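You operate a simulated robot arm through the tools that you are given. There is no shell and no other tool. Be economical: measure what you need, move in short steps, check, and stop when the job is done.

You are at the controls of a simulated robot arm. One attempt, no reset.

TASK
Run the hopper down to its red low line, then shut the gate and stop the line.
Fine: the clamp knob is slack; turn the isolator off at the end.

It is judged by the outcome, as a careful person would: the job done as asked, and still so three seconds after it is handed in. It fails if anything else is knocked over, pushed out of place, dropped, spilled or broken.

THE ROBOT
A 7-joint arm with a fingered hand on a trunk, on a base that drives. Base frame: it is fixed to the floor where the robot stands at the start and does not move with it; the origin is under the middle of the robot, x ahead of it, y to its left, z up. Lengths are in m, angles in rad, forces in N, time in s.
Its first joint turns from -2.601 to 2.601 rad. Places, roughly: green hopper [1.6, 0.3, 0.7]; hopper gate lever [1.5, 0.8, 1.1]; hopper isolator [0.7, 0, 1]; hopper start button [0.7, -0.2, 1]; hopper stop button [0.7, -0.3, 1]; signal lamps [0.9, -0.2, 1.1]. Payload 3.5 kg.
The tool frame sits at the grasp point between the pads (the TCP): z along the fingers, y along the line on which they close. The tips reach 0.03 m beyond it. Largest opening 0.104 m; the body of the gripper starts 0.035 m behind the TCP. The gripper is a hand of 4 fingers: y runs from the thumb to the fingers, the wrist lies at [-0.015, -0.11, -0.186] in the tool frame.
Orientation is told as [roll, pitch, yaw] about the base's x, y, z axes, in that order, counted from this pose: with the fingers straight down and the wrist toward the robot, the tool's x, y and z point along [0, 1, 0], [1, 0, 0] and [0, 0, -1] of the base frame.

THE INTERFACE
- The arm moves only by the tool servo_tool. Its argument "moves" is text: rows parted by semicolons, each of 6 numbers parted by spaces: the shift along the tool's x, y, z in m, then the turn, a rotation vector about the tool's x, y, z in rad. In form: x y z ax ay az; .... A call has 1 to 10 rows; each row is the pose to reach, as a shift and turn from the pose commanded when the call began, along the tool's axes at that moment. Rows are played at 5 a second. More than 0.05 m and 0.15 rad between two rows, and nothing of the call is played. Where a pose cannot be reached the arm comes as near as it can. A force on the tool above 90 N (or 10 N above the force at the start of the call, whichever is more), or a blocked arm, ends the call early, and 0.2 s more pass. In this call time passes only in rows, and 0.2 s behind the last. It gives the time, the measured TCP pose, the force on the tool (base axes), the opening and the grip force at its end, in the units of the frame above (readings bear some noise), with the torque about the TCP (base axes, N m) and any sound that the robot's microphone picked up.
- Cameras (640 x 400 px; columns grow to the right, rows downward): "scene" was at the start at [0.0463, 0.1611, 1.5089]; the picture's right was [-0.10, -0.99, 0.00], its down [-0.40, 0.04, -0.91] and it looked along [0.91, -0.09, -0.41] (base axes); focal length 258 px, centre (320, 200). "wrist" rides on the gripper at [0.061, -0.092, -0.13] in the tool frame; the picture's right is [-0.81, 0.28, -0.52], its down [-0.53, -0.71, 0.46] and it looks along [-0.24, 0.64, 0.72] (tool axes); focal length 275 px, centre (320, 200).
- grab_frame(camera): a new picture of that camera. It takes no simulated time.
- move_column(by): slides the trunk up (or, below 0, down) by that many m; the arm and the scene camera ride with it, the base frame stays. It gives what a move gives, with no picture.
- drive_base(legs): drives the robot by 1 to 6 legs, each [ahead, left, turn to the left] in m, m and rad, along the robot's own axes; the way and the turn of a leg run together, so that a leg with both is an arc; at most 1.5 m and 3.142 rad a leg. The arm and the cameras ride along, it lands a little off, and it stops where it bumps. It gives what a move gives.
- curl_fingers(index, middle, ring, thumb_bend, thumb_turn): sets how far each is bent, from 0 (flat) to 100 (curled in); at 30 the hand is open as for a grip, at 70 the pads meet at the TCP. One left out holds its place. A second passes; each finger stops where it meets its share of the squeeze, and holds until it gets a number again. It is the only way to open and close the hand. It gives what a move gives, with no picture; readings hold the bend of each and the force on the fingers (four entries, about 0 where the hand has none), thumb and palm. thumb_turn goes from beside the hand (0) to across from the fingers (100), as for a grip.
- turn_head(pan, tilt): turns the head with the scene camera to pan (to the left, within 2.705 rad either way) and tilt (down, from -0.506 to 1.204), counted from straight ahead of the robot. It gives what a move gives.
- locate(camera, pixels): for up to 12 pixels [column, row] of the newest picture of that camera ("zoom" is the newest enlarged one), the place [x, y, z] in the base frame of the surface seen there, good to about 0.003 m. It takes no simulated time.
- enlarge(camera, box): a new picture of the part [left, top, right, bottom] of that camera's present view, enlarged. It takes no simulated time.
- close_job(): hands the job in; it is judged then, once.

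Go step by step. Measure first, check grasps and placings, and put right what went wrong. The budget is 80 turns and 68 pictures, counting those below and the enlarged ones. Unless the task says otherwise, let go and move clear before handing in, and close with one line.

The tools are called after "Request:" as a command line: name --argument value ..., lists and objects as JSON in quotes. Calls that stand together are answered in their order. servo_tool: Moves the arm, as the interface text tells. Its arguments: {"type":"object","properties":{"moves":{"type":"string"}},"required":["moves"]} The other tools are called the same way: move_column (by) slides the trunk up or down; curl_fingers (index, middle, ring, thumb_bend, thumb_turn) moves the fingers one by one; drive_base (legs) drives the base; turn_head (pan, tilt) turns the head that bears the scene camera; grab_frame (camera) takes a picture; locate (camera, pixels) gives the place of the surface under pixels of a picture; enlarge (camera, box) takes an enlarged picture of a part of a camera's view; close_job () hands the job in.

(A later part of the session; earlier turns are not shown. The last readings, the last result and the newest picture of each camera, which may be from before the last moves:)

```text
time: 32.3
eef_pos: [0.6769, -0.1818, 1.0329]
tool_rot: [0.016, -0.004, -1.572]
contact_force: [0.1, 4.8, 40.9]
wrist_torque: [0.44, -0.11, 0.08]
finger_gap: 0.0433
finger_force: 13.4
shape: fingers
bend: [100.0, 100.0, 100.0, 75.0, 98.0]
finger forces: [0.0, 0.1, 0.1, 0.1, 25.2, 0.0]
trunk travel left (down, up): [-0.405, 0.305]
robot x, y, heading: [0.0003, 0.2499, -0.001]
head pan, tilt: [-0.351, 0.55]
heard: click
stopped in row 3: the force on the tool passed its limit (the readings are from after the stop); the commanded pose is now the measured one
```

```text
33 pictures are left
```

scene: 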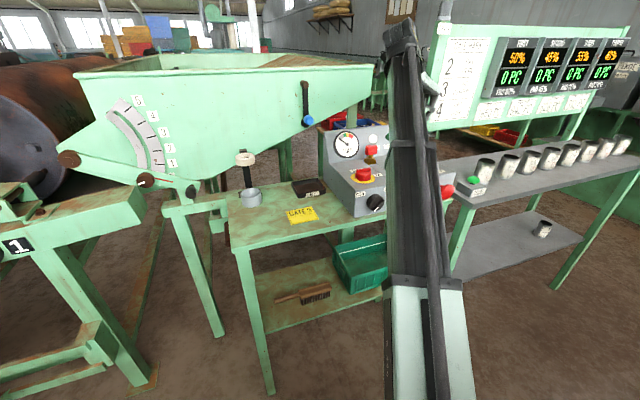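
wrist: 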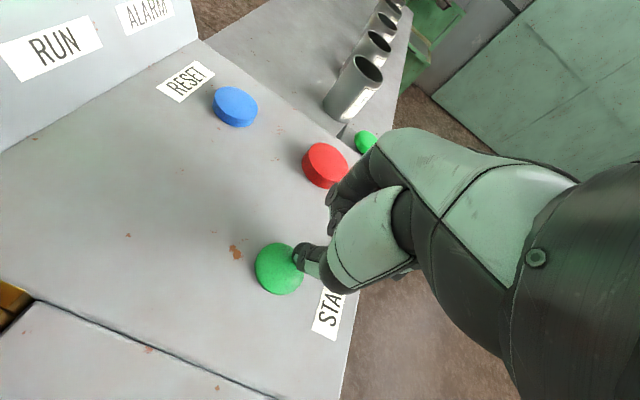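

Click heard. Rise and check the RUN lamp and the load gauge.

Request:
servo_tool --moves "0 0 -0.04 0 0 0; 0 0 -0.08 0 0 0; 0 0 -0.12 0 0 0; 0 0 -0.16 0 0 0; 0 0 -0.2 0 0 0"

Request:
grab_frame --camera "wrist"

Request:
turn_head --pan 0.0 --tilt 0.5

Request:
grab_frame --camera "scene"

```text
time: 33.5
eef_pos: [0.6808, -0.1893, 1.2202]
tool_rot: [0.002, 0.006, -1.575]
contact_force: [-1.0, -0.5, 0.3]
wrist_torque: [0.0, -0.01, -0.01]
finger_gap: 0.047
finger_force: 0.1
shape: fingers
bend: [100.0, 100.0, 100.0, 68.0, 98.0]
finger forces: [0.0, 0.0, 0.1, 0.0, 0.0, 0.0]
trunk travel left (down, up): [-0.405, 0.305]
robot x, y, heading: [0.0001, 0.2492, -0.004]
head pan, tilt: [-0.351, 0.55]
```

```text
32 pictures are left
```

wrist: 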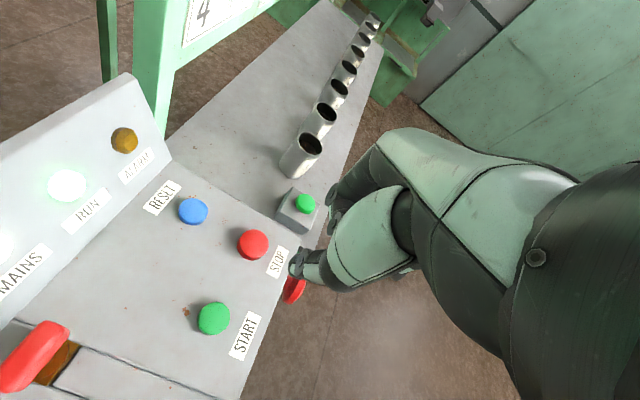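

```text
time: 34.4
eef_pos: [0.6797, -0.1889, 1.2205]
tool_rot: [0.004, 0.005, -1.575]
contact_force: [0.5, 0.1, -0.3]
wrist_torque: [-0.01, -0.01, 0.02]
finger_gap: 0.0469
finger_force: 0.1
shape: fingers
bend: [100.0, 100.0, 100.0, 68.0, 98.0]
finger forces: [0.0, 0.1, 0.1, 0.0, 0.0, 0.1]
trunk travel left (down, up): [-0.405, 0.305]
robot x, y, heading: [-0.0019, 0.246, 0.003]
head pan, tilt: [0.0, 0.499]
```

```text
31 pictures are left
```

scene: 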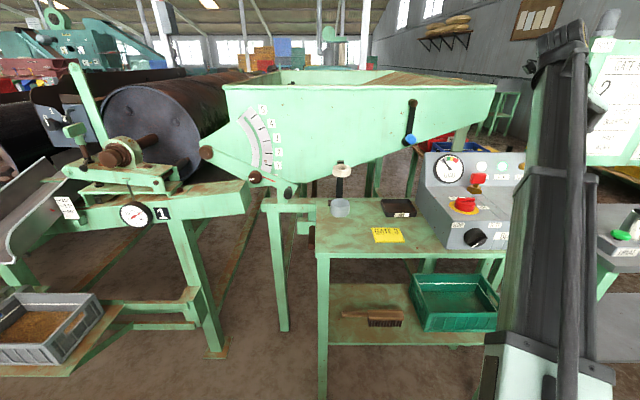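

RUN is lit and the line runs. Now look closely at the gate lever handle.

Request:
enlarge --camera "scene" --box '[190, 100, 350, 220]'

Request:
locate --camera "zoom" --pixels '[[385, 365], [388, 345], [395, 385], [375, 330], [263, 305], [65, 210], [150, 250], [330, 330], [305, 265], [290, 60], [310, 320], [235, 290]]'

```text
3.33 times, centred on (270, 160) of scene
```

zoom: 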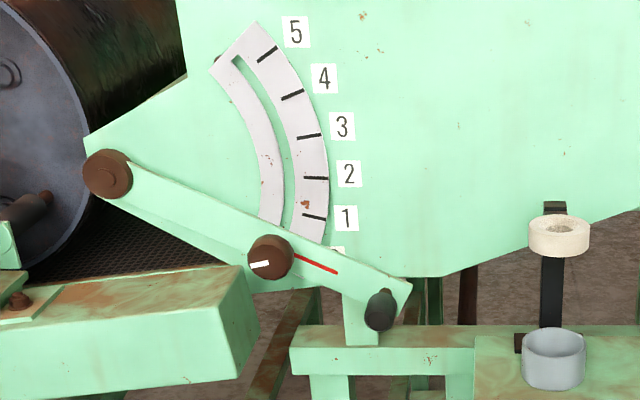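

```text
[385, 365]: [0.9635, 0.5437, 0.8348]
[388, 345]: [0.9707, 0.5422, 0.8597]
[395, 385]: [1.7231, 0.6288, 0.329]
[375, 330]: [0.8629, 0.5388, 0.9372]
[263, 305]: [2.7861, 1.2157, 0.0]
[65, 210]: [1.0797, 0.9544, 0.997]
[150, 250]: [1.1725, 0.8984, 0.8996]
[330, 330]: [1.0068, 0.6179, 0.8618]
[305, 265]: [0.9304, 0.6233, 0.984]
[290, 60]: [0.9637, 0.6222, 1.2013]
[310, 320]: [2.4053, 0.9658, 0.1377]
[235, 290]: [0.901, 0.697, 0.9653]
```

Request:
locate --camera "zoom" --pixels '[[388, 295], [382, 310], [376, 324], [405, 285], [107, 175], [270, 257], [290, 270], [335, 270], [315, 217], [265, 55], [360, 340], [350, 290]]'

```text
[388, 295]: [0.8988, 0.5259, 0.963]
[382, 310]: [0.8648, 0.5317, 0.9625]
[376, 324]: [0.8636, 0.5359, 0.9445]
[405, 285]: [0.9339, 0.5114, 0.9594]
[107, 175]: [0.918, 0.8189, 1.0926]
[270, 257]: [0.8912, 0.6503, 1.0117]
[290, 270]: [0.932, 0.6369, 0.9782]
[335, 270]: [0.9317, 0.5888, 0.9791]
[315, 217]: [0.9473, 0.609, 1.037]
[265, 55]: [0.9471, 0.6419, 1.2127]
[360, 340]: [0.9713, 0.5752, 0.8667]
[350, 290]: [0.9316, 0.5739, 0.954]
```

The handle is a peg along x (x 0.862–0.932) centred y≈0.530, z≈0.952; pivot (0.93,0.819,1.09), marks ~12° per unit. I'll drive left (and slightly ahead) so the hand can grip it from above with closing along y.

Request:
drive_base --legs '[[0, 0.3, 0], [0.05, 0, 0]]'

Request:
curl_fingers --index 30 --middle 30 --ring 30 --thumb_bend 30

Request:
turn_head --pan 0.0 --tilt 0.5

Request:
grab_frame --camera "scene"

```text
time: 36.9
eef_pos: [0.7305, 0.1108, 1.2198]
tool_rot: [0.003, 0.006, -1.579]
contact_force: [0.5, -0.3, 0.1]
wrist_torque: [-0.02, 0.0, -0.01]
finger_gap: 0.0473
finger_force: 0.0
shape: fingers
bend: [100.0, 100.0, 100.0, 68.0, 98.0]
finger forces: [0.0, 0.0, 0.0, 0.0, 0.0, 0.0]
trunk travel left (down, up): [-0.405, 0.305]
robot x, y, heading: [0.0506, 0.5491, -0.004]
head pan, tilt: [0.0, 0.499]
```

```text
time: 37.9
eef_pos: [0.729, 0.1107, 1.221]
tool_rot: [0.004, 0.006, -1.579]
contact_force: [-0.2, 0.8, -0.7]
wrist_torque: [-0.02, -0.03, 0.02]
finger_gap: 0.1026
finger_force: 0.1
shape: fingers
bend: [30.0, 30.0, 30.0, 30.0, 98.0]
finger forces: [0.0, 0.0, 0.1, 0.0, 0.0, 0.0]
trunk travel left (down, up): [-0.405, 0.305]
robot x, y, heading: [0.0521, 0.5446, 0.002]
head pan, tilt: [0.0, 0.499]
```

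```text
time: 38.5
eef_pos: [0.73, 0.1102, 1.2202]
tool_rot: [0.002, 0.006, -1.578]
contact_force: [-0.3, 0.4, 0.1]
wrist_torque: [-0.01, -0.02, -0.01]
finger_gap: 0.1028
finger_force: 0.0
shape: fingers
bend: [30.0, 30.0, 30.0, 30.0, 98.0]
finger forces: [0.0, 0.0, 0.0, 0.0, 0.1, 0.0]
trunk travel left (down, up): [-0.405, 0.305]
robot x, y, heading: [0.0483, 0.5462, -0.002]
head pan, tilt: [0.0, 0.499]
```

```text
29 pictures are left
```

scene: 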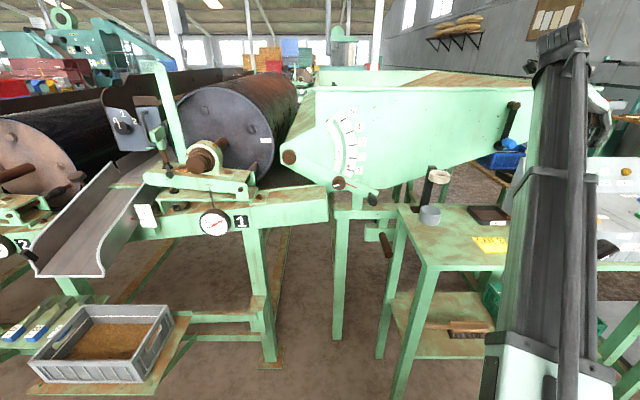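

Path clear at z 1.22. Move the hand left to y 0.53, then ahead to x 0.875, above the peg.

Request:
servo_tool --moves "0 -0.045 0 0 0 0; 0 -0.09 0 0 0 0; 0 -0.135 0 0 0 0; 0 -0.18 0 0 0 0; 0 -0.225 0 0 0 0; 0 -0.27 0 0 0 0; 0 -0.315 0 0 0 -0.05; 0.03 -0.35 0 0 0 -0.1; 0.065 -0.385 0 0 0 -0.15; 0.1 -0.42 0 0 0 -0.18"

Request:
servo_tool --moves "0.022 0.004 0.03 0 0 0; 0.044 0.007 0.06 0 0 0; 0.044 0.007 0.1 0 0 0; 0.044 0.007 0.14 0 0 0"

Request:
grab_frame --camera "wrist"

Request:
grab_frame --camera "scene"

```text
time: 40.7
eef_pos: [0.8337, 0.5302, 1.2232]
tool_rot: [0.01, 0.004, -1.392]
contact_force: [0.0, 0.4, -0.9]
wrist_torque: [0.03, -0.02, -0.01]
finger_gap: 0.1033
finger_force: 0.1
shape: fingers
bend: [30.0, 30.0, 30.0, 30.0, 98.0]
finger forces: [0.0, 0.1, 0.1, 0.1, 0.0, 0.0]
out of reach, approached as far as the arm can: row 6, 7, 8, 9
trunk travel left (down, up): [-0.405, 0.305]
robot x, y, heading: [0.0497, 0.5482, -0.006]
head pan, tilt: [0.0, 0.499]
```

```text
time: 41.7
eef_pos: [0.8775, 0.5325, 1.0849]
tool_rot: [0.005, 0.004, -1.397]
contact_force: [-1.3, -0.2, 0.6]
wrist_torque: [0.02, 0.03, 0.0]
finger_gap: 0.1026
finger_force: 0.0
shape: fingers
bend: [30.0, 30.0, 30.0, 30.0, 98.0]
finger forces: [0.0, 0.0, 0.0, 0.0, 0.0, 0.0]
trunk travel left (down, up): [-0.405, 0.305]
robot x, y, heading: [0.0507, 0.5522, -0.001]
head pan, tilt: [0.0, 0.499]
```

```text
28 pictures are left
```

wrist: 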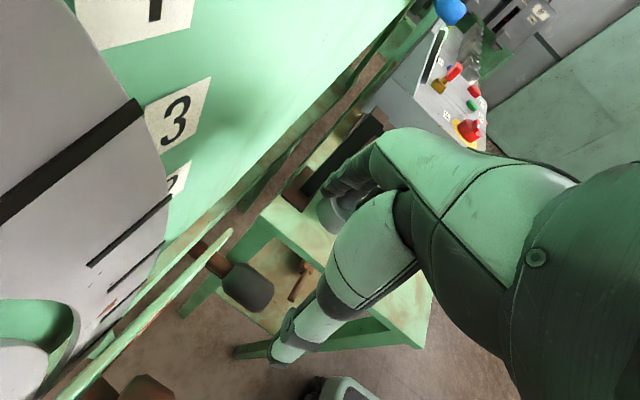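

```text
27 pictures are left
```

scene: 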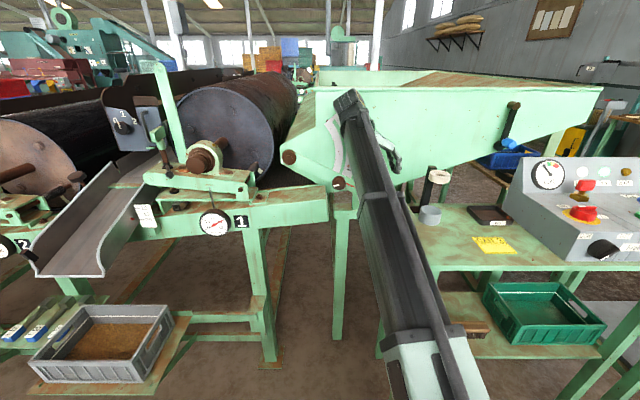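

Request:
locate --camera "wrist" --pixels '[[248, 285], [232, 290], [265, 290], [250, 270], [285, 350], [340, 190], [210, 265], [350, 385], [120, 390]]'

```text
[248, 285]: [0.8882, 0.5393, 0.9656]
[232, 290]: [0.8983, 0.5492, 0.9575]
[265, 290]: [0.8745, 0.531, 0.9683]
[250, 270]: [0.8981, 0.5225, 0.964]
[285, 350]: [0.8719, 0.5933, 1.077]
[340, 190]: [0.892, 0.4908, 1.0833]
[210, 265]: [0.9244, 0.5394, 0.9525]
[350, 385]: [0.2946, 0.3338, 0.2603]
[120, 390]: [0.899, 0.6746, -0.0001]
```

Peg centre (y≈0.535, top z 0.967) lies between thumb and fingers. Descend around it and close.

Request:
servo_tool --moves "0 -0.002 0.04 0 0 0; 0 -0.002 0.08 0 0 0; 0 -0.002 0.11 0 0 0; 0 -0.002 0.128 0 0 0"

Request:
curl_fingers --index 72 --middle 72 --ring 72 --thumb_bend 72

Request:
grab_frame --camera "wrist"

```text
time: 42.7
eef_pos: [0.8776, 0.5331, 0.9568]
tool_rot: [0.005, 0.005, -1.399]
contact_force: [0.0, 0.4, -0.3]
wrist_torque: [0.01, 0.0, 0.03]
finger_gap: 0.1027
finger_force: 0.1
shape: fingers
bend: [30.0, 30.0, 30.0, 30.0, 98.0]
finger forces: [0.0, 0.1, 0.1, 0.1, 0.0, 0.0]
trunk travel left (down, up): [-0.405, 0.305]
robot x, y, heading: [0.0508, 0.5486, 0.003]
head pan, tilt: [0.0, 0.499]
```

```text
time: 43.7
eef_pos: [0.8783, 0.5336, 0.9552]
tool_rot: [0.004, 0.005, -1.399]
contact_force: [-2.9, -3.5, -9.0]
wrist_torque: [0.01, 0.03, 0.0]
finger_gap: 0.0161
finger_force: 13.3
shape: fingers
bend: [71.0, 68.0, 72.0, 65.0, 97.0]
finger forces: [10.6, 5.1, 0.0, 0.0, 9.6, 0.1]
trunk travel left (down, up): [-0.405, 0.305]
robot x, y, heading: [0.0518, 0.5451, -0.003]
head pan, tilt: [0.0, 0.499]
```

```text
26 pictures are left
```

wrist: 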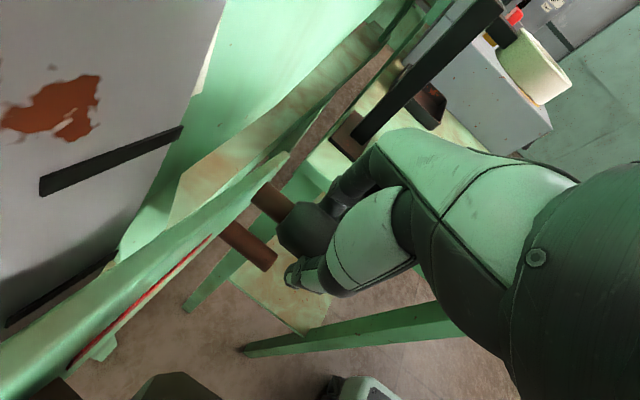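

Peg is caged. Lift the lever along its arc to about mark 2.

Request:
servo_tool --moves "-0.001 0.005 -0.013 0 0 0; -0.002 0.011 -0.027 0 0 0; -0.003 0.016 -0.043 0 0 0; -0.004 0.021 -0.059 0 0 0; -0.004 0.024 -0.075 0 0 0; -0.005 0.027 -0.091 0 0 0; -0.005 0.029 -0.107 0 0 0; -0.005 0.03 -0.124 0 0 0"

Request:
grab_frame --camera "scene"

```text
time: 45.5
eef_pos: [0.8779, 0.5009, 1.0809]
tool_rot: [0.006, 0.005, -1.398]
contact_force: [-5.5, -9.4, -10.3]
wrist_torque: [-0.29, 0.1, -0.06]
finger_gap: 0.0206
finger_force: 12.6
shape: fingers
bend: [60.0, 65.0, 72.0, 63.0, 96.0]
finger forces: [9.9, 6.4, 0.0, 0.1, 9.3, 0.0]
trunk travel left (down, up): [-0.405, 0.305]
robot x, y, heading: [0.0513, 0.5514, -0.004]
head pan, tilt: [0.0, 0.499]
```

```text
25 pictures are left
```

scene: 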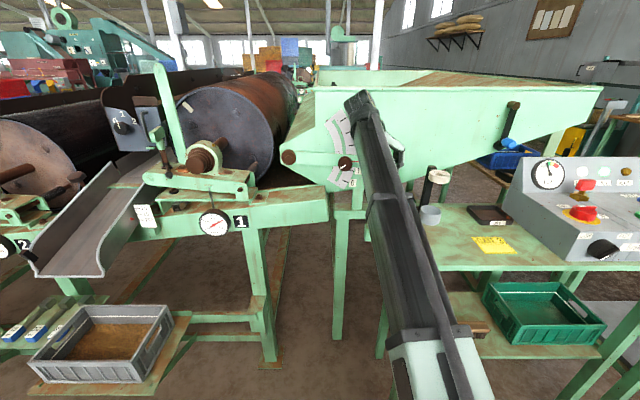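

Lever at ≈2 and flow apparently on. Test whether the lever stays when released.

Request:
curl_fingers --index 30 --middle 30 --ring 30 --thumb_bend 30

Request:
enlarge --camera "scene" --box '[270, 80, 430, 220]'

```text
time: 46.5
eef_pos: [0.8773, 0.5033, 1.0786]
tool_rot: [0.006, 0.007, -1.395]
contact_force: [-0.2, 0.3, -0.4]
wrist_torque: [0.0, 0.01, -0.02]
finger_gap: 0.1026
finger_force: 0.1
shape: fingers
bend: [30.0, 30.0, 30.0, 30.0, 97.0]
finger forces: [0.1, 0.0, 0.0, 0.1, 0.0, 0.0]
trunk travel left (down, up): [-0.405, 0.305]
robot x, y, heading: [0.0521, 0.5517, -0.003]
head pan, tilt: [0.0, 0.499]
```

```text
2.86 times, centred on (350, 150) of scene
```

zoom: 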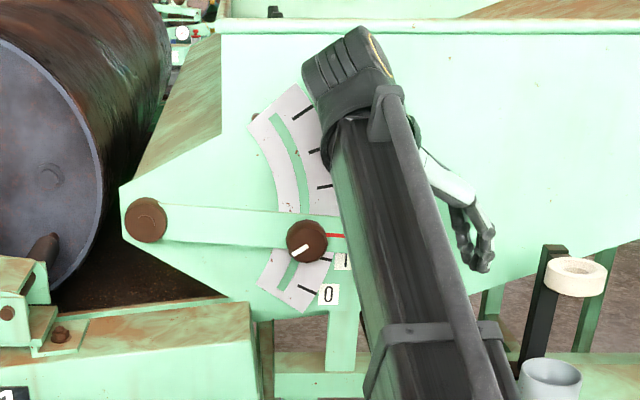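

The lever stays (≈1.7) when released. Raise the trunk to look into the hopper.

Request:
move_column --by 0.3

Request:
grab_frame --camera "scene"

```text
time: 49.5
eef_pos: [0.8778, 0.5043, 1.3798]
tool_rot: [0.004, 0.006, -1.398]
contact_force: [-0.4, 0.0, -0.5]
wrist_torque: [0.0, 0.03, 0.0]
finger_gap: 0.1028
finger_force: 0.0
shape: fingers
bend: [30.0, 30.0, 30.0, 30.0, 97.0]
finger forces: [0.0, 0.0, 0.1, 0.0, 0.0, 0.0]
trunk travel left (down, up): [-0.705, 0.005]
robot x, y, heading: [0.0492, 0.55, -0.003]
head pan, tilt: [0.0, 0.499]
```

```text
23 pictures are left
```

scene: 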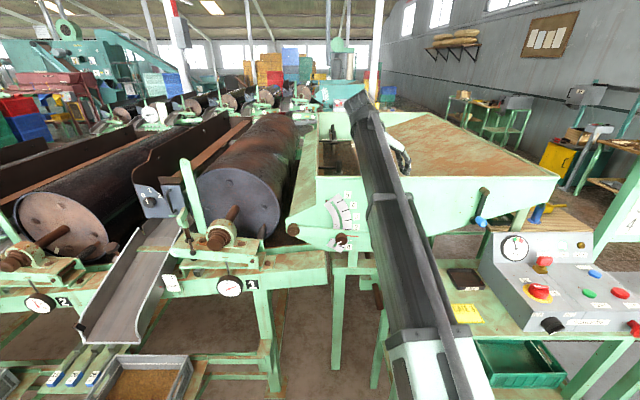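

The arm blocks the view; swing the hand right and back.

Request:
servo_tool --moves "-0.03 0.03 0 0 0 0; -0.06 0.07 0 0 0 0; -0.08 0.115 0 0 0 0; -0.1 0.16 0 0 0 0; -0.1 0.205 0 0 0 0; -0.1 0.25 0 0 0 0; -0.1 0.295 0 0 0 0; -0.1 0.34 0 0 0 0"

Request:
enlarge --camera "scene" --box '[280, 90, 460, 260]'

```text
time: 51.3
eef_pos: [0.84, 0.1497, 1.377]
tool_rot: [0.005, 0.008, -1.395]
contact_force: [-0.1, -0.3, 0.1]
wrist_torque: [0.05, 0.03, -0.01]
finger_gap: 0.1026
finger_force: 0.1
shape: fingers
bend: [30.0, 30.0, 30.0, 30.0, 97.0]
finger forces: [0.0, 0.0, 0.0, 0.0, 0.1, 0.0]
trunk travel left (down, up): [-0.705, 0.005]
robot x, y, heading: [0.053, 0.5505, 0.002]
head pan, tilt: [0.0, 0.499]
```

```text
2.35 times, centred on (370, 175) of scene
```

zoom: 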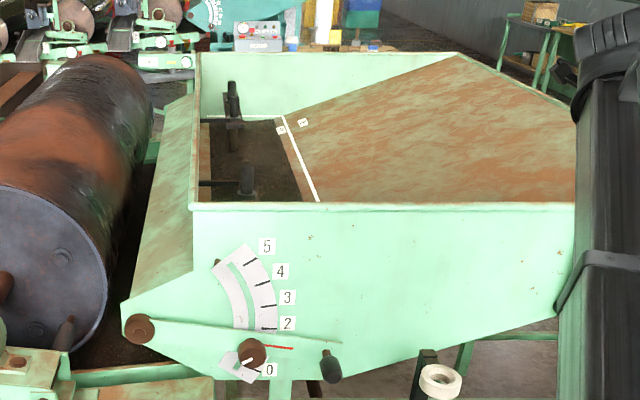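

Request:
locate --camera "zoom" --pixels '[[270, 165], [275, 185], [255, 140], [300, 155], [283, 117], [303, 122], [280, 130], [330, 365], [105, 375], [292, 170]]'

Request:
enlarge --camera "scene" --box '[330, 115, 380, 150]'

```text
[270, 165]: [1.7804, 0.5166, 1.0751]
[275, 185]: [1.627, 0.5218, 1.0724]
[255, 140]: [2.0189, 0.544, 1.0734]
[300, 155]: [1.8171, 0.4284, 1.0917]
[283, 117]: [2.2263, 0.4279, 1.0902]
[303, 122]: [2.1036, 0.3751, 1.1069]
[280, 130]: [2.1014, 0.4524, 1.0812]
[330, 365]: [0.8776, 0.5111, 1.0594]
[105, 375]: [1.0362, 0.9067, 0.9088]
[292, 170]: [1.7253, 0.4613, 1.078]
```

```text
11.43 times, centred on (355, 132) of scene
```

zoom: 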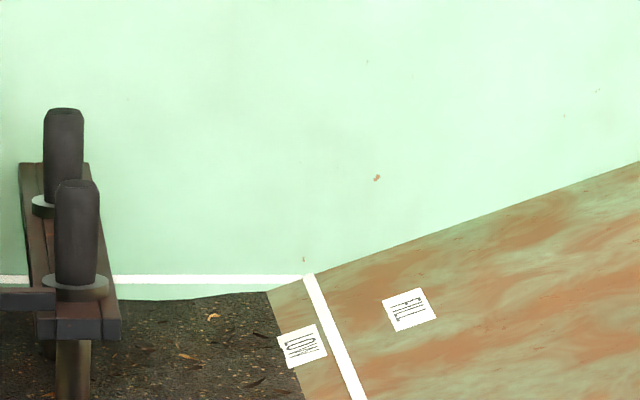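

White high line is at z≈1.09, product surface now z≈1.074, so it is falling. Wait a few seconds and re-measure the rate.

Request:
servo_tool --moves "0 0 0 0 0 0;0 0 0 0 0 0;0 0 0 0 0 0;0 0 0 0 0 0;0 0 0 0 0 0;0 0 0 0 0 0;0 0 0 0 0 0;0 0 0 0 0 0;0 0 0 0 0 0;0 0 0 0 0 0"

Request:
servo_tool --moves "0 0 0 0 0 0;0 0 0 0 0 0;0 0 0 0 0 0;0 0 0 0 0 0;0 0 0 0 0 0;0 0 0 0 0 0;0 0 0 0 0 0;0 0 0 0 0 0;0 0 0 0 0 0;0 0 0 0 0 0"

Request:
enlarge --camera "scene" --box '[320, 105, 400, 265]'

Request:
enlarge --camera "scene" --box '[325, 115, 385, 180]'

```text
time: 53.5
eef_pos: [0.8384, 0.1516, 1.3757]
tool_rot: [0.003, 0.006, -1.399]
contact_force: [-0.2, 0.7, -0.5]
wrist_torque: [-0.01, 0.03, -0.01]
finger_gap: 0.1029
finger_force: 0.0
shape: fingers
bend: [30.0, 30.0, 30.0, 30.0, 97.0]
finger forces: [0.0, 0.0, 0.1, 0.1, 0.0, 0.0]
trunk travel left (down, up): [-0.705, 0.005]
robot x, y, heading: [0.0498, 0.5496, -0.0]
head pan, tilt: [0.0, 0.499]
```

```text
time: 55.7
eef_pos: [0.8396, 0.1507, 1.3777]
tool_rot: [0.003, 0.005, -1.399]
contact_force: [-0.2, -0.4, -0.4]
wrist_torque: [0.03, -0.04, -0.02]
finger_gap: 0.103
finger_force: 0.1
shape: fingers
bend: [30.0, 30.0, 30.0, 30.0, 97.0]
finger forces: [0.1, 0.1, 0.0, 0.0, 0.0, 0.0]
trunk travel left (down, up): [-0.705, 0.005]
robot x, y, heading: [0.0467, 0.5526, -0.003]
head pan, tilt: [0.0, 0.499]
```

```text
2.50 times, centred on (360, 185) of scene
```

zoom: 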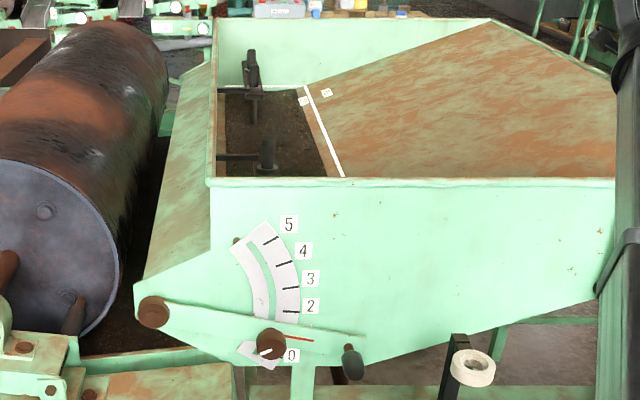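

```text
6.15 times, centred on (355, 148) of scene
```

zoom: 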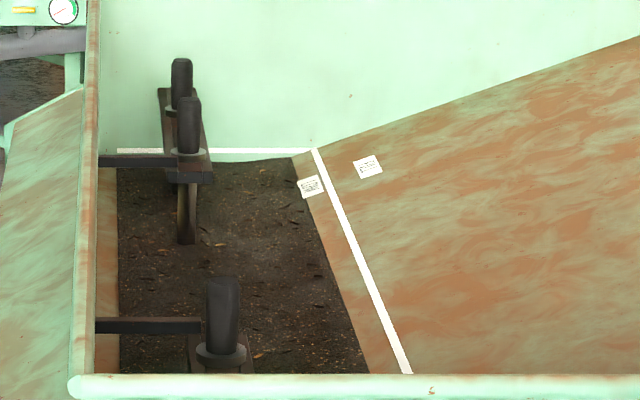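

The lever is creeping down (now ≈1.2), so the slack clamp lets it sag shut. Measure the surface.

Request:
locate --camera "zoom" --pixels '[[270, 240], [290, 300], [310, 220], [250, 180], [330, 310], [230, 260], [150, 240], [310, 186], [348, 240], [312, 150], [105, 250]]'

```text
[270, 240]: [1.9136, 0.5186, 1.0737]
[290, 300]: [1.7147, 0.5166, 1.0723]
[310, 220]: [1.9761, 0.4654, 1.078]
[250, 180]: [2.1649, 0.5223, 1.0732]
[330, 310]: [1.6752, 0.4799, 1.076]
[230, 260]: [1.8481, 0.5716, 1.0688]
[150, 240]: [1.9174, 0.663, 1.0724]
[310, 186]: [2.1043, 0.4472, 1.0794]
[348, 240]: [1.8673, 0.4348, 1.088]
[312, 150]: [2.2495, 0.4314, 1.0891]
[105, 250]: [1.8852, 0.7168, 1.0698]
```

The level has hardly moved at this small opening. I'll go back to the peg with the trunk kept high (if reach allows) so I can hold the lever further open and watch the LOAD gauge and level.

Request:
servo_tool --moves "0 -0.045 0 0 0 0; 0 -0.09 0 0 0 0; 0 -0.135 0 0 0 0; 0 -0.18 0 0 0 0; 0.02 -0.225 0 0 0 0; 0.04 -0.27 0 0 0 0; 0.07 -0.31 0 0 0 0; 0.1 -0.345 0 0 0 0"

Request:
servo_tool --moves "0 0 0.05 0 0 0; 0 0 0.1 0 0 0; 0 0 0.15 0 0 0; 0 0 0.2 0 0 0; 0 0 0.23 0 0 0"

Request:
grab_frame --camera "wrist"

```text
time: 57.5
eef_pos: [0.8762, 0.507, 1.3796]
tool_rot: [0.003, 0.005, -1.398]
contact_force: [0.3, 1.2, -0.3]
wrist_torque: [-0.03, 0.0, 0.01]
finger_gap: 0.1032
finger_force: 0.0
shape: fingers
bend: [30.0, 30.0, 30.0, 30.0, 97.0]
finger forces: [0.1, 0.0, 0.0, 0.0, 0.0, 0.0]
trunk travel left (down, up): [-0.705, 0.005]
robot x, y, heading: [0.0527, 0.5477, -0.001]
head pan, tilt: [0.0, 0.499]
```

```text
time: 58.7
eef_pos: [0.8762, 0.5106, 1.1495]
tool_rot: [0.004, 0.005, -1.398]
contact_force: [-0.1, -0.3, 0.7]
wrist_torque: [-0.01, 0.03, 0.05]
finger_gap: 0.1028
finger_force: 0.2
shape: fingers
bend: [30.0, 30.0, 30.0, 30.0, 97.0]
finger forces: [0.0, 0.0, 0.0, 0.1, 0.1, 0.0]
trunk travel left (down, up): [-0.705, 0.005]
robot x, y, heading: [0.0478, 0.5513, 0.0]
head pan, tilt: [0.0, 0.499]
```

```text
18 pictures are left
```

wrist: 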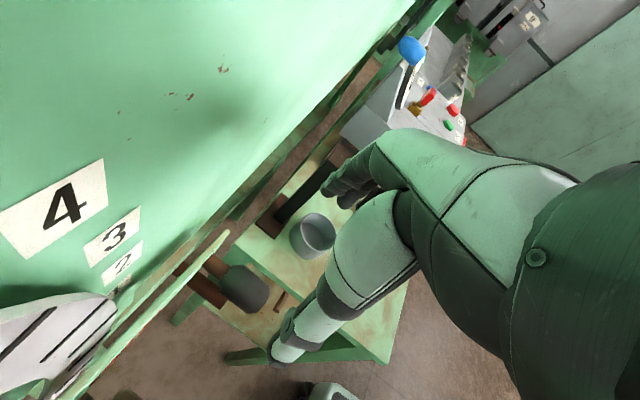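

Request:
locate --camera "wrist" --pixels '[[245, 282], [230, 290], [255, 295], [245, 268], [285, 350], [340, 190]]'

```text
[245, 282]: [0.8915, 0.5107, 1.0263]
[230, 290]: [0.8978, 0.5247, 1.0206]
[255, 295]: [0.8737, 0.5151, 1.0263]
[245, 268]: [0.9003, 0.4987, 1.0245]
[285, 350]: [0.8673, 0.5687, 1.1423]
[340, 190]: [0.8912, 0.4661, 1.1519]
```

Peg now at y 0.511, top z 1.026 (≈mark 1). Descend, grip, and lift to about mark 3.

Request:
servo_tool --moves "0 0 0.04 0 0 0; 0 0 0.08 0 0 0; 0 0 0.11 0 0 0; 0 0 0.131 0 0 0"

Request:
curl_fingers --index 72 --middle 72 --ring 72 --thumb_bend 72

Request:
servo_tool --moves "0 0.002 -0.02 0 0 0; 0 0.005 -0.04 0 0 0; 0 0.007 -0.06 0 0 0; 0 0.009 -0.08 0 0 0; 0 0.008 -0.1 0 0 0; 0 0.006 -0.115 0 0 0; 0 0.004 -0.131 0 0 0"

Request:
grab_frame --camera "scene"

```text
time: 59.7
eef_pos: [0.8783, 0.5117, 1.0177]
tool_rot: [0.007, 0.006, -1.397]
contact_force: [0.2, 0.1, 0.0]
wrist_torque: [0.02, 0.01, 0.03]
finger_gap: 0.103
finger_force: 0.1
shape: fingers
bend: [30.0, 30.0, 30.0, 30.0, 97.0]
finger forces: [0.0, 0.0, 0.1, 0.0, 0.0, 0.0]
trunk travel left (down, up): [-0.705, 0.005]
robot x, y, heading: [0.0487, 0.5484, -0.002]
head pan, tilt: [0.0, 0.499]
```

```text
time: 60.7
eef_pos: [0.8785, 0.5103, 1.0183]
tool_rot: [0.004, 0.006, -1.398]
contact_force: [-2.3, -1.2, -9.4]
wrist_torque: [0.01, 0.1, 0.06]
finger_gap: 0.0235
finger_force: 14.3
shape: fingers
bend: [61.0, 66.0, 72.0, 61.0, 97.0]
finger forces: [10.2, 7.0, 0.0, 0.0, 12.4, 0.0]
trunk travel left (down, up): [-0.705, 0.005]
robot x, y, heading: [0.0487, 0.5515, -0.005]
head pan, tilt: [0.0, 0.499]
```

```text
time: 62.3
eef_pos: [0.879, 0.5034, 1.151]
tool_rot: [0.005, 0.005, -1.399]
contact_force: [-4.8, -12.8, -9.5]
wrist_torque: [-0.46, 0.14, -0.06]
finger_gap: 0.0264
finger_force: 16.3
shape: fingers
bend: [57.0, 63.0, 72.0, 62.0, 96.0]
finger forces: [12.1, 9.7, 0.0, 0.1, 10.1, 0.0]
trunk travel left (down, up): [-0.705, 0.005]
robot x, y, heading: [0.0518, 0.5492, -0.001]
head pan, tilt: [0.0, 0.499]
```

```text
17 pictures are left
```

scene: 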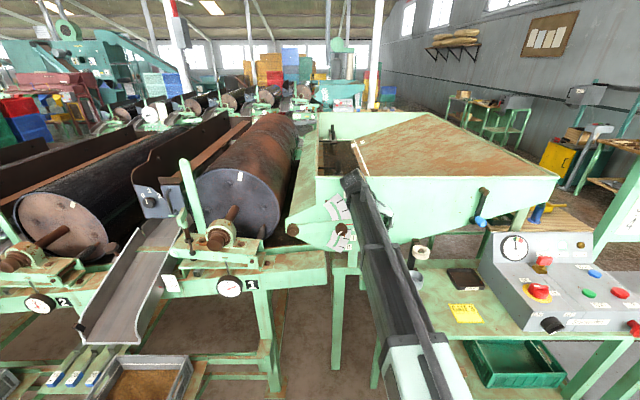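

Now I hold the lever near mark 3 and can see both the interior and the gauge. Check the level and gauge.

Request:
locate --camera "scene" --pixels '[[338, 150], [345, 160], [350, 165], [342, 170], [356, 160], [352, 145]]'

Request:
servo_tool --moves "0 0 0 0 0 0;0 0 0 0 0 0;0 0 0 0 0 0;0 0 0 0 0 0;0 0 0 0 0 0;0 0 0 0 0 0;0 0 0 0 0 0;0 0 0 0 0 0;0 0 0 0 0 0;0 0 0 0 0 0"

Request:
enlarge --camera "scene" --box '[310, 105, 550, 265]'

Request:
locate --camera "zoom" --pixels '[[75, 120], [93, 145], [105, 158], [85, 172], [110, 170], [100, 130]]'

```text
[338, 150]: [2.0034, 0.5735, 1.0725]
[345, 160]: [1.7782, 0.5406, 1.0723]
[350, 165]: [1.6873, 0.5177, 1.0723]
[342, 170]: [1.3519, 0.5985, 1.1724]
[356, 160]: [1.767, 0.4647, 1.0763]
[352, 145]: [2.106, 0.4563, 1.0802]
```

```text
time: 64.5
eef_pos: [0.8772, 0.5036, 1.1494]
tool_rot: [0.005, 0.007, -1.397]
contact_force: [-0.1, -15.4, -1.5]
wrist_torque: [-0.56, 0.02, -0.01]
finger_gap: 0.0258
finger_force: 15.7
shape: fingers
bend: [57.0, 62.0, 72.0, 62.0, 96.0]
finger forces: [12.0, 10.2, 0.0, 0.0, 9.9, 0.0]
trunk travel left (down, up): [-0.705, 0.005]
robot x, y, heading: [0.0512, 0.5488, -0.001]
head pan, tilt: [0.0, 0.499]
```

```text
2.50 times, centred on (430, 185) of scene
```

zoom: 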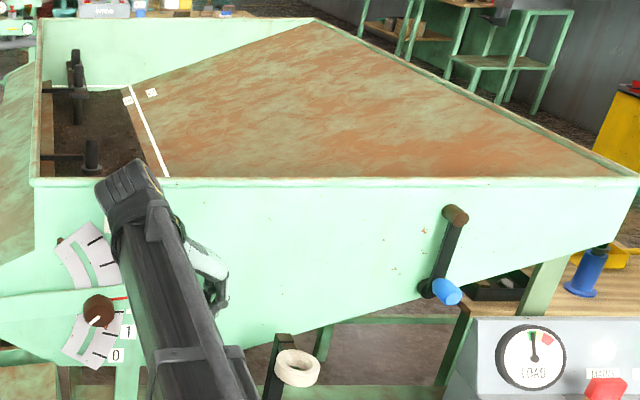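

```text
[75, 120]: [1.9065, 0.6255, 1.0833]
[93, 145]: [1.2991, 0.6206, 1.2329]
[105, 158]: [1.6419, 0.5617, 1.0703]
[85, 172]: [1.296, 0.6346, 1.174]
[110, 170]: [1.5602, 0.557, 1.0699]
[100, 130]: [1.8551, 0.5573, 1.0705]
```

LOAD needle is in the green; surface fell ~2 mm in 2 s. Keep holding and wait.

Request:
servo_tool --moves "0 0 0 0 0 0;0 0 0 0 0 0;0 0 0 0 0 0;0 0 0 0 0 0;0 0 0 0 0 0;0 0 0 0 0 0;0 0 0 0 0 0;0 0 0 0 0 0;0 0 0 0 0 0;0 0 0 0 0 0"

Request:
servo_tool --moves "0 0 0 0 0 0;0 0 0 0 0 0;0 0 0 0 0 0;0 0 0 0 0 0;0 0 0 0 0 0;0 0 0 0 0 0;0 0 0 0 0 0;0 0 0 0 0 0;0 0 0 0 0 0;0 0 0 0 0 0"

Request:
servo_tool --moves "0 0 0 0 0 0;0 0 0 0 0 0;0 0 0 0 0 0;0 0 0 0 0 0;0 0 0 0 0 0;0 0 0 0 0 0;0 0 0 0 0 0;0 0 0 0 0 0;0 0 0 0 0 0;0 0 0 0 0 0"

Request:
enlarge --camera "scene" --box '[310, 105, 550, 265]'

Request:
locate --camera "zoom" --pixels '[[105, 158], [110, 170], [100, 130], [100, 115], [118, 130], [125, 150], [130, 165]]'

```text
time: 66.7
eef_pos: [0.8783, 0.503, 1.1493]
tool_rot: [0.004, 0.005, -1.399]
contact_force: [-1.1, -15.6, -2.1]
wrist_torque: [-0.57, 0.01, 0.0]
finger_gap: 0.0258
finger_force: 15.9
shape: fingers
bend: [57.0, 62.0, 72.0, 62.0, 96.0]
finger forces: [12.1, 10.1, 0.0, 0.0, 9.8, 0.0]
trunk travel left (down, up): [-0.705, 0.005]
robot x, y, heading: [0.0464, 0.5467, -0.0]
head pan, tilt: [0.0, 0.499]
```

```text
time: 68.9
eef_pos: [0.8779, 0.5042, 1.1497]
tool_rot: [0.005, 0.006, -1.399]
contact_force: [-1.0, -13.6, -3.1]
wrist_torque: [-0.53, 0.03, -0.01]
finger_gap: 0.026
finger_force: 16.1
shape: fingers
bend: [57.0, 62.0, 72.0, 62.0, 96.0]
finger forces: [12.3, 10.4, 0.1, 0.0, 9.8, 0.0]
trunk travel left (down, up): [-0.705, 0.005]
robot x, y, heading: [0.0516, 0.5501, 0.0]
head pan, tilt: [0.0, 0.499]
```

```text
time: 71.1
eef_pos: [0.8779, 0.5037, 1.1494]
tool_rot: [0.002, 0.008, -1.396]
contact_force: [-2.1, -14.7, -3.9]
wrist_torque: [-0.51, 0.04, 0.0]
finger_gap: 0.0258
finger_force: 16.2
shape: fingers
bend: [57.0, 62.0, 72.0, 62.0, 96.0]
finger forces: [12.3, 10.3, 0.1, 0.0, 9.8, 0.0]
trunk travel left (down, up): [-0.705, 0.005]
robot x, y, heading: [0.0474, 0.5491, 0.001]
head pan, tilt: [0.0, 0.499]
```

```text
2.50 times, centred on (430, 185) of scene
```

zoom: 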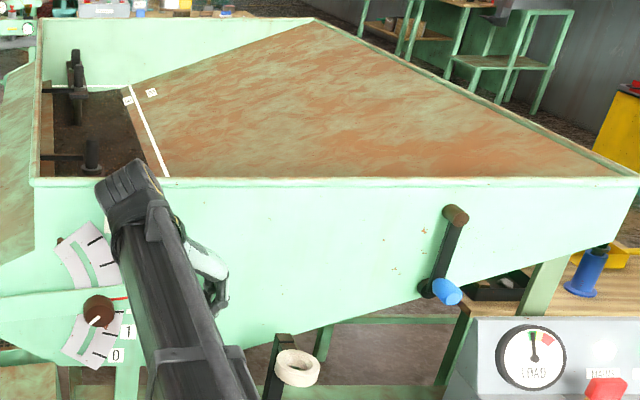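

```text
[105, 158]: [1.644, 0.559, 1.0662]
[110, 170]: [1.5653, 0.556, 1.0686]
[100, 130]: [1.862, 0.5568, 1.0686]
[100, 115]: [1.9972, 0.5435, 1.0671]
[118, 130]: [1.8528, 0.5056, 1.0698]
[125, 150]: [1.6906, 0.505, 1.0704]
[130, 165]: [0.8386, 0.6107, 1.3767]
```

Load steady in green; drop ≈0.4 mm/s. Hold longer.

Request:
servo_tool --moves "0 0 0 0 0 0;0 0 0 0 0 0;0 0 0 0 0 0;0 0 0 0 0 0;0 0 0 0 0 0;0 0 0 0 0 0;0 0 0 0 0 0;0 0 0 0 0 0;0 0 0 0 0 0;0 0 0 0 0 0"

Request:
servo_tool --moves "0 0 0 0 0 0;0 0 0 0 0 0;0 0 0 0 0 0;0 0 0 0 0 0;0 0 0 0 0 0;0 0 0 0 0 0;0 0 0 0 0 0;0 0 0 0 0 0;0 0 0 0 0 0;0 0 0 0 0 0"

Request:
servo_tool --moves "0 0 0 0 0 0;0 0 0 0 0 0;0 0 0 0 0 0;0 0 0 0 0 0;0 0 0 0 0 0;0 0 0 0 0 0;0 0 0 0 0 0;0 0 0 0 0 0;0 0 0 0 0 0;0 0 0 0 0 0"

Request:
servo_tool --moves "0 0 0 0 0 0;0 0 0 0 0 0;0 0 0 0 0 0;0 0 0 0 0 0;0 0 0 0 0 0;0 0 0 0 0 0;0 0 0 0 0 0;0 0 0 0 0 0;0 0 0 0 0 0;0 0 0 0 0 0"

Request:
servo_tool --moves "0 0 0 0 0 0;0 0 0 0 0 0;0 0 0 0 0 0;0 0 0 0 0 0;0 0 0 0 0 0;0 0 0 0 0 0;0 0 0 0 0 0;0 0 0 0 0 0;0 0 0 0 0 0;0 0 0 0 0 0"

Request:
servo_tool --moves "0 0 0 0 0 0;0 0 0 0 0 0;0 0 0 0 0 0;0 0 0 0 0 0;0 0 0 0 0 0;0 0 0 0 0 0;0 0 0 0 0 0;0 0 0 0 0 0;0 0 0 0 0 0;0 0 0 0 0 0"

Request:
servo_tool --moves "0 0 0 0 0 0;0 0 0 0 0 0;0 0 0 0 0 0;0 0 0 0 0 0;0 0 0 0 0 0;0 0 0 0 0 0;0 0 0 0 0 0;0 0 0 0 0 0;0 0 0 0 0 0;0 0 0 0 0 0"

Request:
servo_tool --moves "0 0 0 0 0 0;0 0 0 0 0 0;0 0 0 0 0 0;0 0 0 0 0 0;0 0 0 0 0 0;0 0 0 0 0 0;0 0 0 0 0 0;0 0 0 0 0 0;0 0 0 0 0 0;0 0 0 0 0 0"

Request:
enlarge --camera "scene" --box '[320, 105, 400, 185]'

```text
time: 73.3
eef_pos: [0.8776, 0.503, 1.1512]
tool_rot: [0.003, 0.005, -1.399]
contact_force: [-2.3, -15.0, -5.2]
wrist_torque: [-0.52, 0.11, 0.0]
finger_gap: 0.0259
finger_force: 15.6
shape: fingers
bend: [57.0, 62.0, 72.0, 62.0, 96.0]
finger forces: [12.2, 10.3, 0.0, 0.1, 9.8, 0.0]
trunk travel left (down, up): [-0.705, 0.005]
robot x, y, heading: [0.052, 0.5495, -0.006]
head pan, tilt: [0.0, 0.499]
```

```text
time: 75.5
eef_pos: [0.8785, 0.5017, 1.1501]
tool_rot: [0.003, 0.006, -1.397]
contact_force: [-2.7, -14.0, -4.9]
wrist_torque: [-0.51, 0.09, -0.02]
finger_gap: 0.026
finger_force: 16.4
shape: fingers
bend: [57.0, 62.0, 72.0, 62.0, 96.0]
finger forces: [12.4, 10.2, 0.0, 0.1, 9.8, 0.1]
trunk travel left (down, up): [-0.705, 0.005]
robot x, y, heading: [0.0521, 0.5511, -0.004]
head pan, tilt: [0.0, 0.499]
```

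```text
time: 77.7
eef_pos: [0.8785, 0.5037, 1.1494]
tool_rot: [0.003, 0.007, -1.398]
contact_force: [-2.3, -13.8, -5.9]
wrist_torque: [-0.54, 0.08, -0.03]
finger_gap: 0.026
finger_force: 16.3
shape: fingers
bend: [57.0, 62.0, 72.0, 62.0, 96.0]
finger forces: [12.3, 10.3, 0.0, 0.1, 9.8, 0.0]
trunk travel left (down, up): [-0.705, 0.005]
robot x, y, heading: [0.0517, 0.5505, -0.001]
head pan, tilt: [0.0, 0.499]
```

```text
time: 79.9
eef_pos: [0.8773, 0.5029, 1.1496]
tool_rot: [0.003, 0.005, -1.398]
contact_force: [-2.2, -14.3, -6.1]
wrist_torque: [-0.52, 0.05, -0.07]
finger_gap: 0.0255
finger_force: 16.3
shape: fingers
bend: [57.0, 62.0, 72.0, 62.0, 96.0]
finger forces: [12.4, 10.3, 0.0, 0.0, 9.8, 0.1]
trunk travel left (down, up): [-0.705, 0.005]
robot x, y, heading: [0.0484, 0.5497, -0.004]
head pan, tilt: [0.0, 0.499]
```

```text
time: 82.1
eef_pos: [0.8782, 0.5029, 1.1504]
tool_rot: [0.002, 0.008, -1.397]
contact_force: [-1.5, -14.6, -5.5]
wrist_torque: [-0.5, 0.09, -0.02]
finger_gap: 0.0259
finger_force: 16.5
shape: fingers
bend: [57.0, 62.0, 72.0, 62.0, 96.0]
finger forces: [12.4, 10.3, 0.1, 0.1, 9.8, 0.0]
trunk travel left (down, up): [-0.705, 0.005]
robot x, y, heading: [0.0522, 0.5503, 0.001]
head pan, tilt: [0.0, 0.499]
```

```text
time: 84.3
eef_pos: [0.8775, 0.5032, 1.1496]
tool_rot: [0.004, 0.007, -1.397]
contact_force: [-1.7, -14.1, -5.9]
wrist_torque: [-0.5, 0.1, 0.02]
finger_gap: 0.0261
finger_force: 16.0
shape: fingers
bend: [57.0, 62.0, 72.0, 62.0, 96.0]
finger forces: [12.4, 10.3, 0.0, 0.1, 9.8, 0.0]
trunk travel left (down, up): [-0.705, 0.005]
robot x, y, heading: [0.0506, 0.5476, 0.002]
head pan, tilt: [0.0, 0.499]
```

```text
time: 86.5
eef_pos: [0.8777, 0.5043, 1.1501]
tool_rot: [0.003, 0.007, -1.399]
contact_force: [-2.8, -14.0, -5.8]
wrist_torque: [-0.47, 0.07, -0.02]
finger_gap: 0.0262
finger_force: 16.8
shape: fingers
bend: [57.0, 62.0, 72.0, 62.0, 96.0]
finger forces: [12.5, 10.2, 0.1, 0.0, 9.7, 0.1]
trunk travel left (down, up): [-0.705, 0.005]
robot x, y, heading: [0.0498, 0.5512, 0.002]
head pan, tilt: [0.0, 0.499]
```

```text
time: 88.7
eef_pos: [0.8775, 0.5039, 1.149]
tool_rot: [0.003, 0.007, -1.399]
contact_force: [-2.9, -14.9, -5.9]
wrist_torque: [-0.5, 0.09, -0.02]
finger_gap: 0.0263
finger_force: 16.5
shape: fingers
bend: [57.0, 62.0, 72.0, 62.0, 96.0]
finger forces: [12.4, 10.3, 0.0, 0.0, 9.7, 0.0]
trunk travel left (down, up): [-0.705, 0.005]
robot x, y, heading: [0.0499, 0.5513, -0.007]
head pan, tilt: [0.0, 0.499]
```

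```text
5.00 times, centred on (360, 145) of scene
```

zoom: 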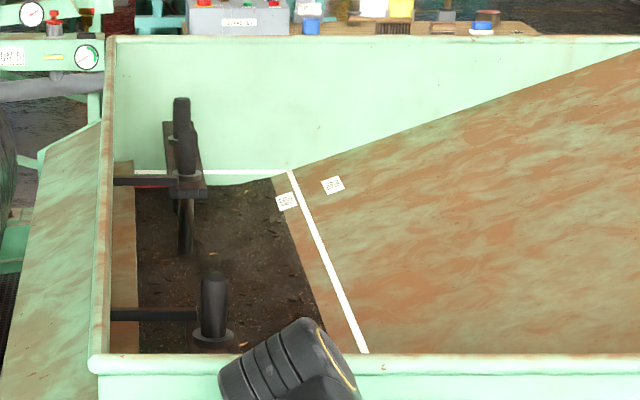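

A red line is emerging on the back wall at zoom (150,186). Measure it and the surface.

Request:
locate --camera "zoom" --pixels '[[150, 186], [145, 172], [158, 186], [150, 200], [235, 188], [235, 200], [250, 240], [270, 300], [290, 240], [284, 201], [332, 185], [160, 240]]'

Request:
enlarge --camera "scene" --box '[332, 130, 372, 155]'

```text
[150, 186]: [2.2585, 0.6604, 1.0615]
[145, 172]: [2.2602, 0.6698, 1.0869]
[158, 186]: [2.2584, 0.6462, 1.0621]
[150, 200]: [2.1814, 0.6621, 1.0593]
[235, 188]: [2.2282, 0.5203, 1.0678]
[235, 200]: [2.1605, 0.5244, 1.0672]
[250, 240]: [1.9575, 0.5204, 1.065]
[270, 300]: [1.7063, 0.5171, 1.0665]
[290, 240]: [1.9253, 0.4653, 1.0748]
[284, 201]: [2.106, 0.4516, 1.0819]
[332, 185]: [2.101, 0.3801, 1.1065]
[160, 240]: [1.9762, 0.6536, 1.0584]
```

```text
16.00 times, centred on (352, 142) of scene
```

zoom: 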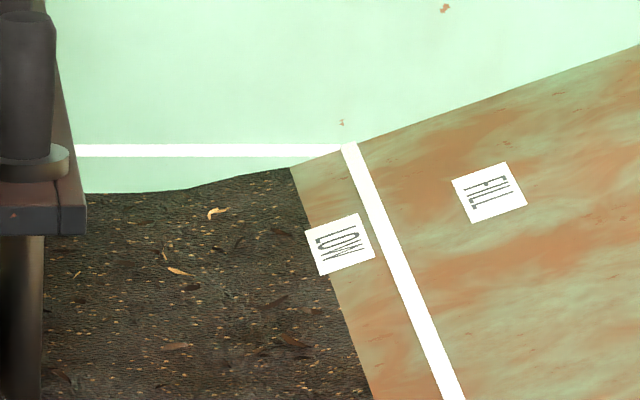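

Red LOW line is at z≈1.0615 on the back wall; surface is ≈1.058 at the gate side, 1.066 mid, 1.075 at the slope edge – nearly there. Hold ~11 s more and re-measure.

Request:
servo_tool --moves "0 0 0 0 0 0;0 0 0 0 0 0;0 0 0 0 0 0;0 0 0 0 0 0;0 0 0 0 0 0;0 0 0 0 0 0;0 0 0 0 0 0;0 0 0 0 0 0;0 0 0 0 0 0;0 0 0 0 0 0"

Request:
servo_tool --moves "0 0 0 0 0 0;0 0 0 0 0 0;0 0 0 0 0 0;0 0 0 0 0 0;0 0 0 0 0 0;0 0 0 0 0 0;0 0 0 0 0 0;0 0 0 0 0 0;0 0 0 0 0 0;0 0 0 0 0 0"

Request:
servo_tool --moves "0 0 0 0 0 0;0 0 0 0 0 0;0 0 0 0 0 0;0 0 0 0 0 0;0 0 0 0 0 0;0 0 0 0 0 0;0 0 0 0 0 0;0 0 0 0 0 0;0 0 0 0 0 0;0 0 0 0 0 0"

Request:
servo_tool --moves "0 0 0 0 0 0;0 0 0 0 0 0;0 0 0 0 0 0;0 0 0 0 0 0;0 0 0 0 0 0;0 0 0 0 0 0;0 0 0 0 0 0;0 0 0 0 0 0;0 0 0 0 0 0;0 0 0 0 0 0"

Request:
enlarge --camera "scene" --box '[325, 125, 375, 178]'

```text
time: 90.9
eef_pos: [0.8767, 0.5024, 1.1499]
tool_rot: [0.002, 0.006, -1.397]
contact_force: [-2.4, -14.2, -6.4]
wrist_torque: [-0.5, 0.09, -0.03]
finger_gap: 0.0259
finger_force: 16.2
shape: fingers
bend: [57.0, 62.0, 72.0, 62.0, 96.0]
finger forces: [12.4, 10.3, 0.0, 0.0, 9.7, 0.0]
trunk travel left (down, up): [-0.705, 0.005]
robot x, y, heading: [0.052, 0.5501, 0.002]
head pan, tilt: [0.0, 0.499]
```

```text
time: 93.1
eef_pos: [0.8781, 0.5037, 1.1493]
tool_rot: [0.004, 0.007, -1.398]
contact_force: [-2.2, -13.9, -6.4]
wrist_torque: [-0.45, 0.07, -0.03]
finger_gap: 0.026
finger_force: 16.5
shape: fingers
bend: [57.0, 62.0, 72.0, 62.0, 96.0]
finger forces: [12.4, 10.2, 0.0, 0.1, 9.7, 0.1]
trunk travel left (down, up): [-0.705, 0.005]
robot x, y, heading: [0.0499, 0.5485, -0.007]
head pan, tilt: [0.0, 0.499]
```

```text
time: 95.3
eef_pos: [0.8784, 0.5036, 1.1492]
tool_rot: [0.004, 0.007, -1.397]
contact_force: [-1.6, -14.6, -6.5]
wrist_torque: [-0.49, 0.11, -0.03]
finger_gap: 0.0261
finger_force: 15.9
shape: fingers
bend: [57.0, 62.0, 72.0, 62.0, 96.0]
finger forces: [12.3, 10.3, 0.1, 0.0, 9.7, 0.0]
trunk travel left (down, up): [-0.705, 0.005]
robot x, y, heading: [0.0491, 0.5463, -0.003]
head pan, tilt: [0.0, 0.499]
```

```text
time: 97.5
eef_pos: [0.8779, 0.5042, 1.1493]
tool_rot: [0.003, 0.007, -1.398]
contact_force: [-2.2, -14.7, -5.3]
wrist_torque: [-0.49, 0.07, 0.01]
finger_gap: 0.0265
finger_force: 16.0
shape: fingers
bend: [57.0, 62.0, 72.0, 62.0, 96.0]
finger forces: [12.4, 10.3, 0.1, 0.0, 9.7, 0.0]
trunk travel left (down, up): [-0.705, 0.005]
robot x, y, heading: [0.0512, 0.5457, -0.002]
head pan, tilt: [0.0, 0.499]
```

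```text
7.55 times, centred on (350, 152) of scene
```

zoom: 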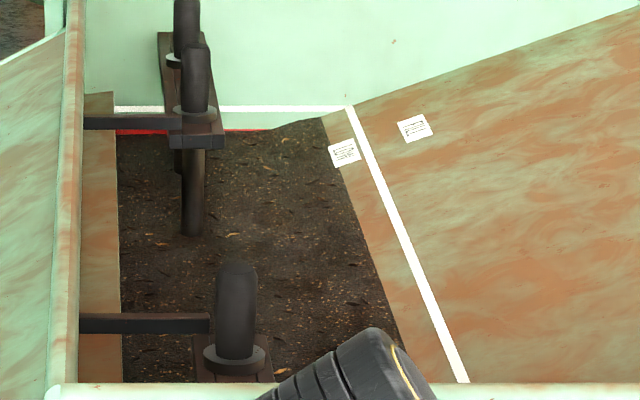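

Request:
locate --camera "zoom" --pixels '[[140, 150], [160, 170], [150, 270], [230, 150], [240, 200], [230, 250], [280, 180], [300, 220], [320, 130], [330, 190], [310, 310], [240, 130]]'

```text
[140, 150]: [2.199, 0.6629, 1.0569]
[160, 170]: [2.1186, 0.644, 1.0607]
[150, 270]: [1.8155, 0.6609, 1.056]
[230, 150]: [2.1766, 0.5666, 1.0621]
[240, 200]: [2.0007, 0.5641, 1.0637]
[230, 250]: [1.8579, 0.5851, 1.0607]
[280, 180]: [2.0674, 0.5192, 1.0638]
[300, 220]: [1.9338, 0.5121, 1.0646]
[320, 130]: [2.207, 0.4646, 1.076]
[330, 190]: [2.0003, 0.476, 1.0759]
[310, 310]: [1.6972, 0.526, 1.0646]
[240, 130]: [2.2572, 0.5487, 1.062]
```

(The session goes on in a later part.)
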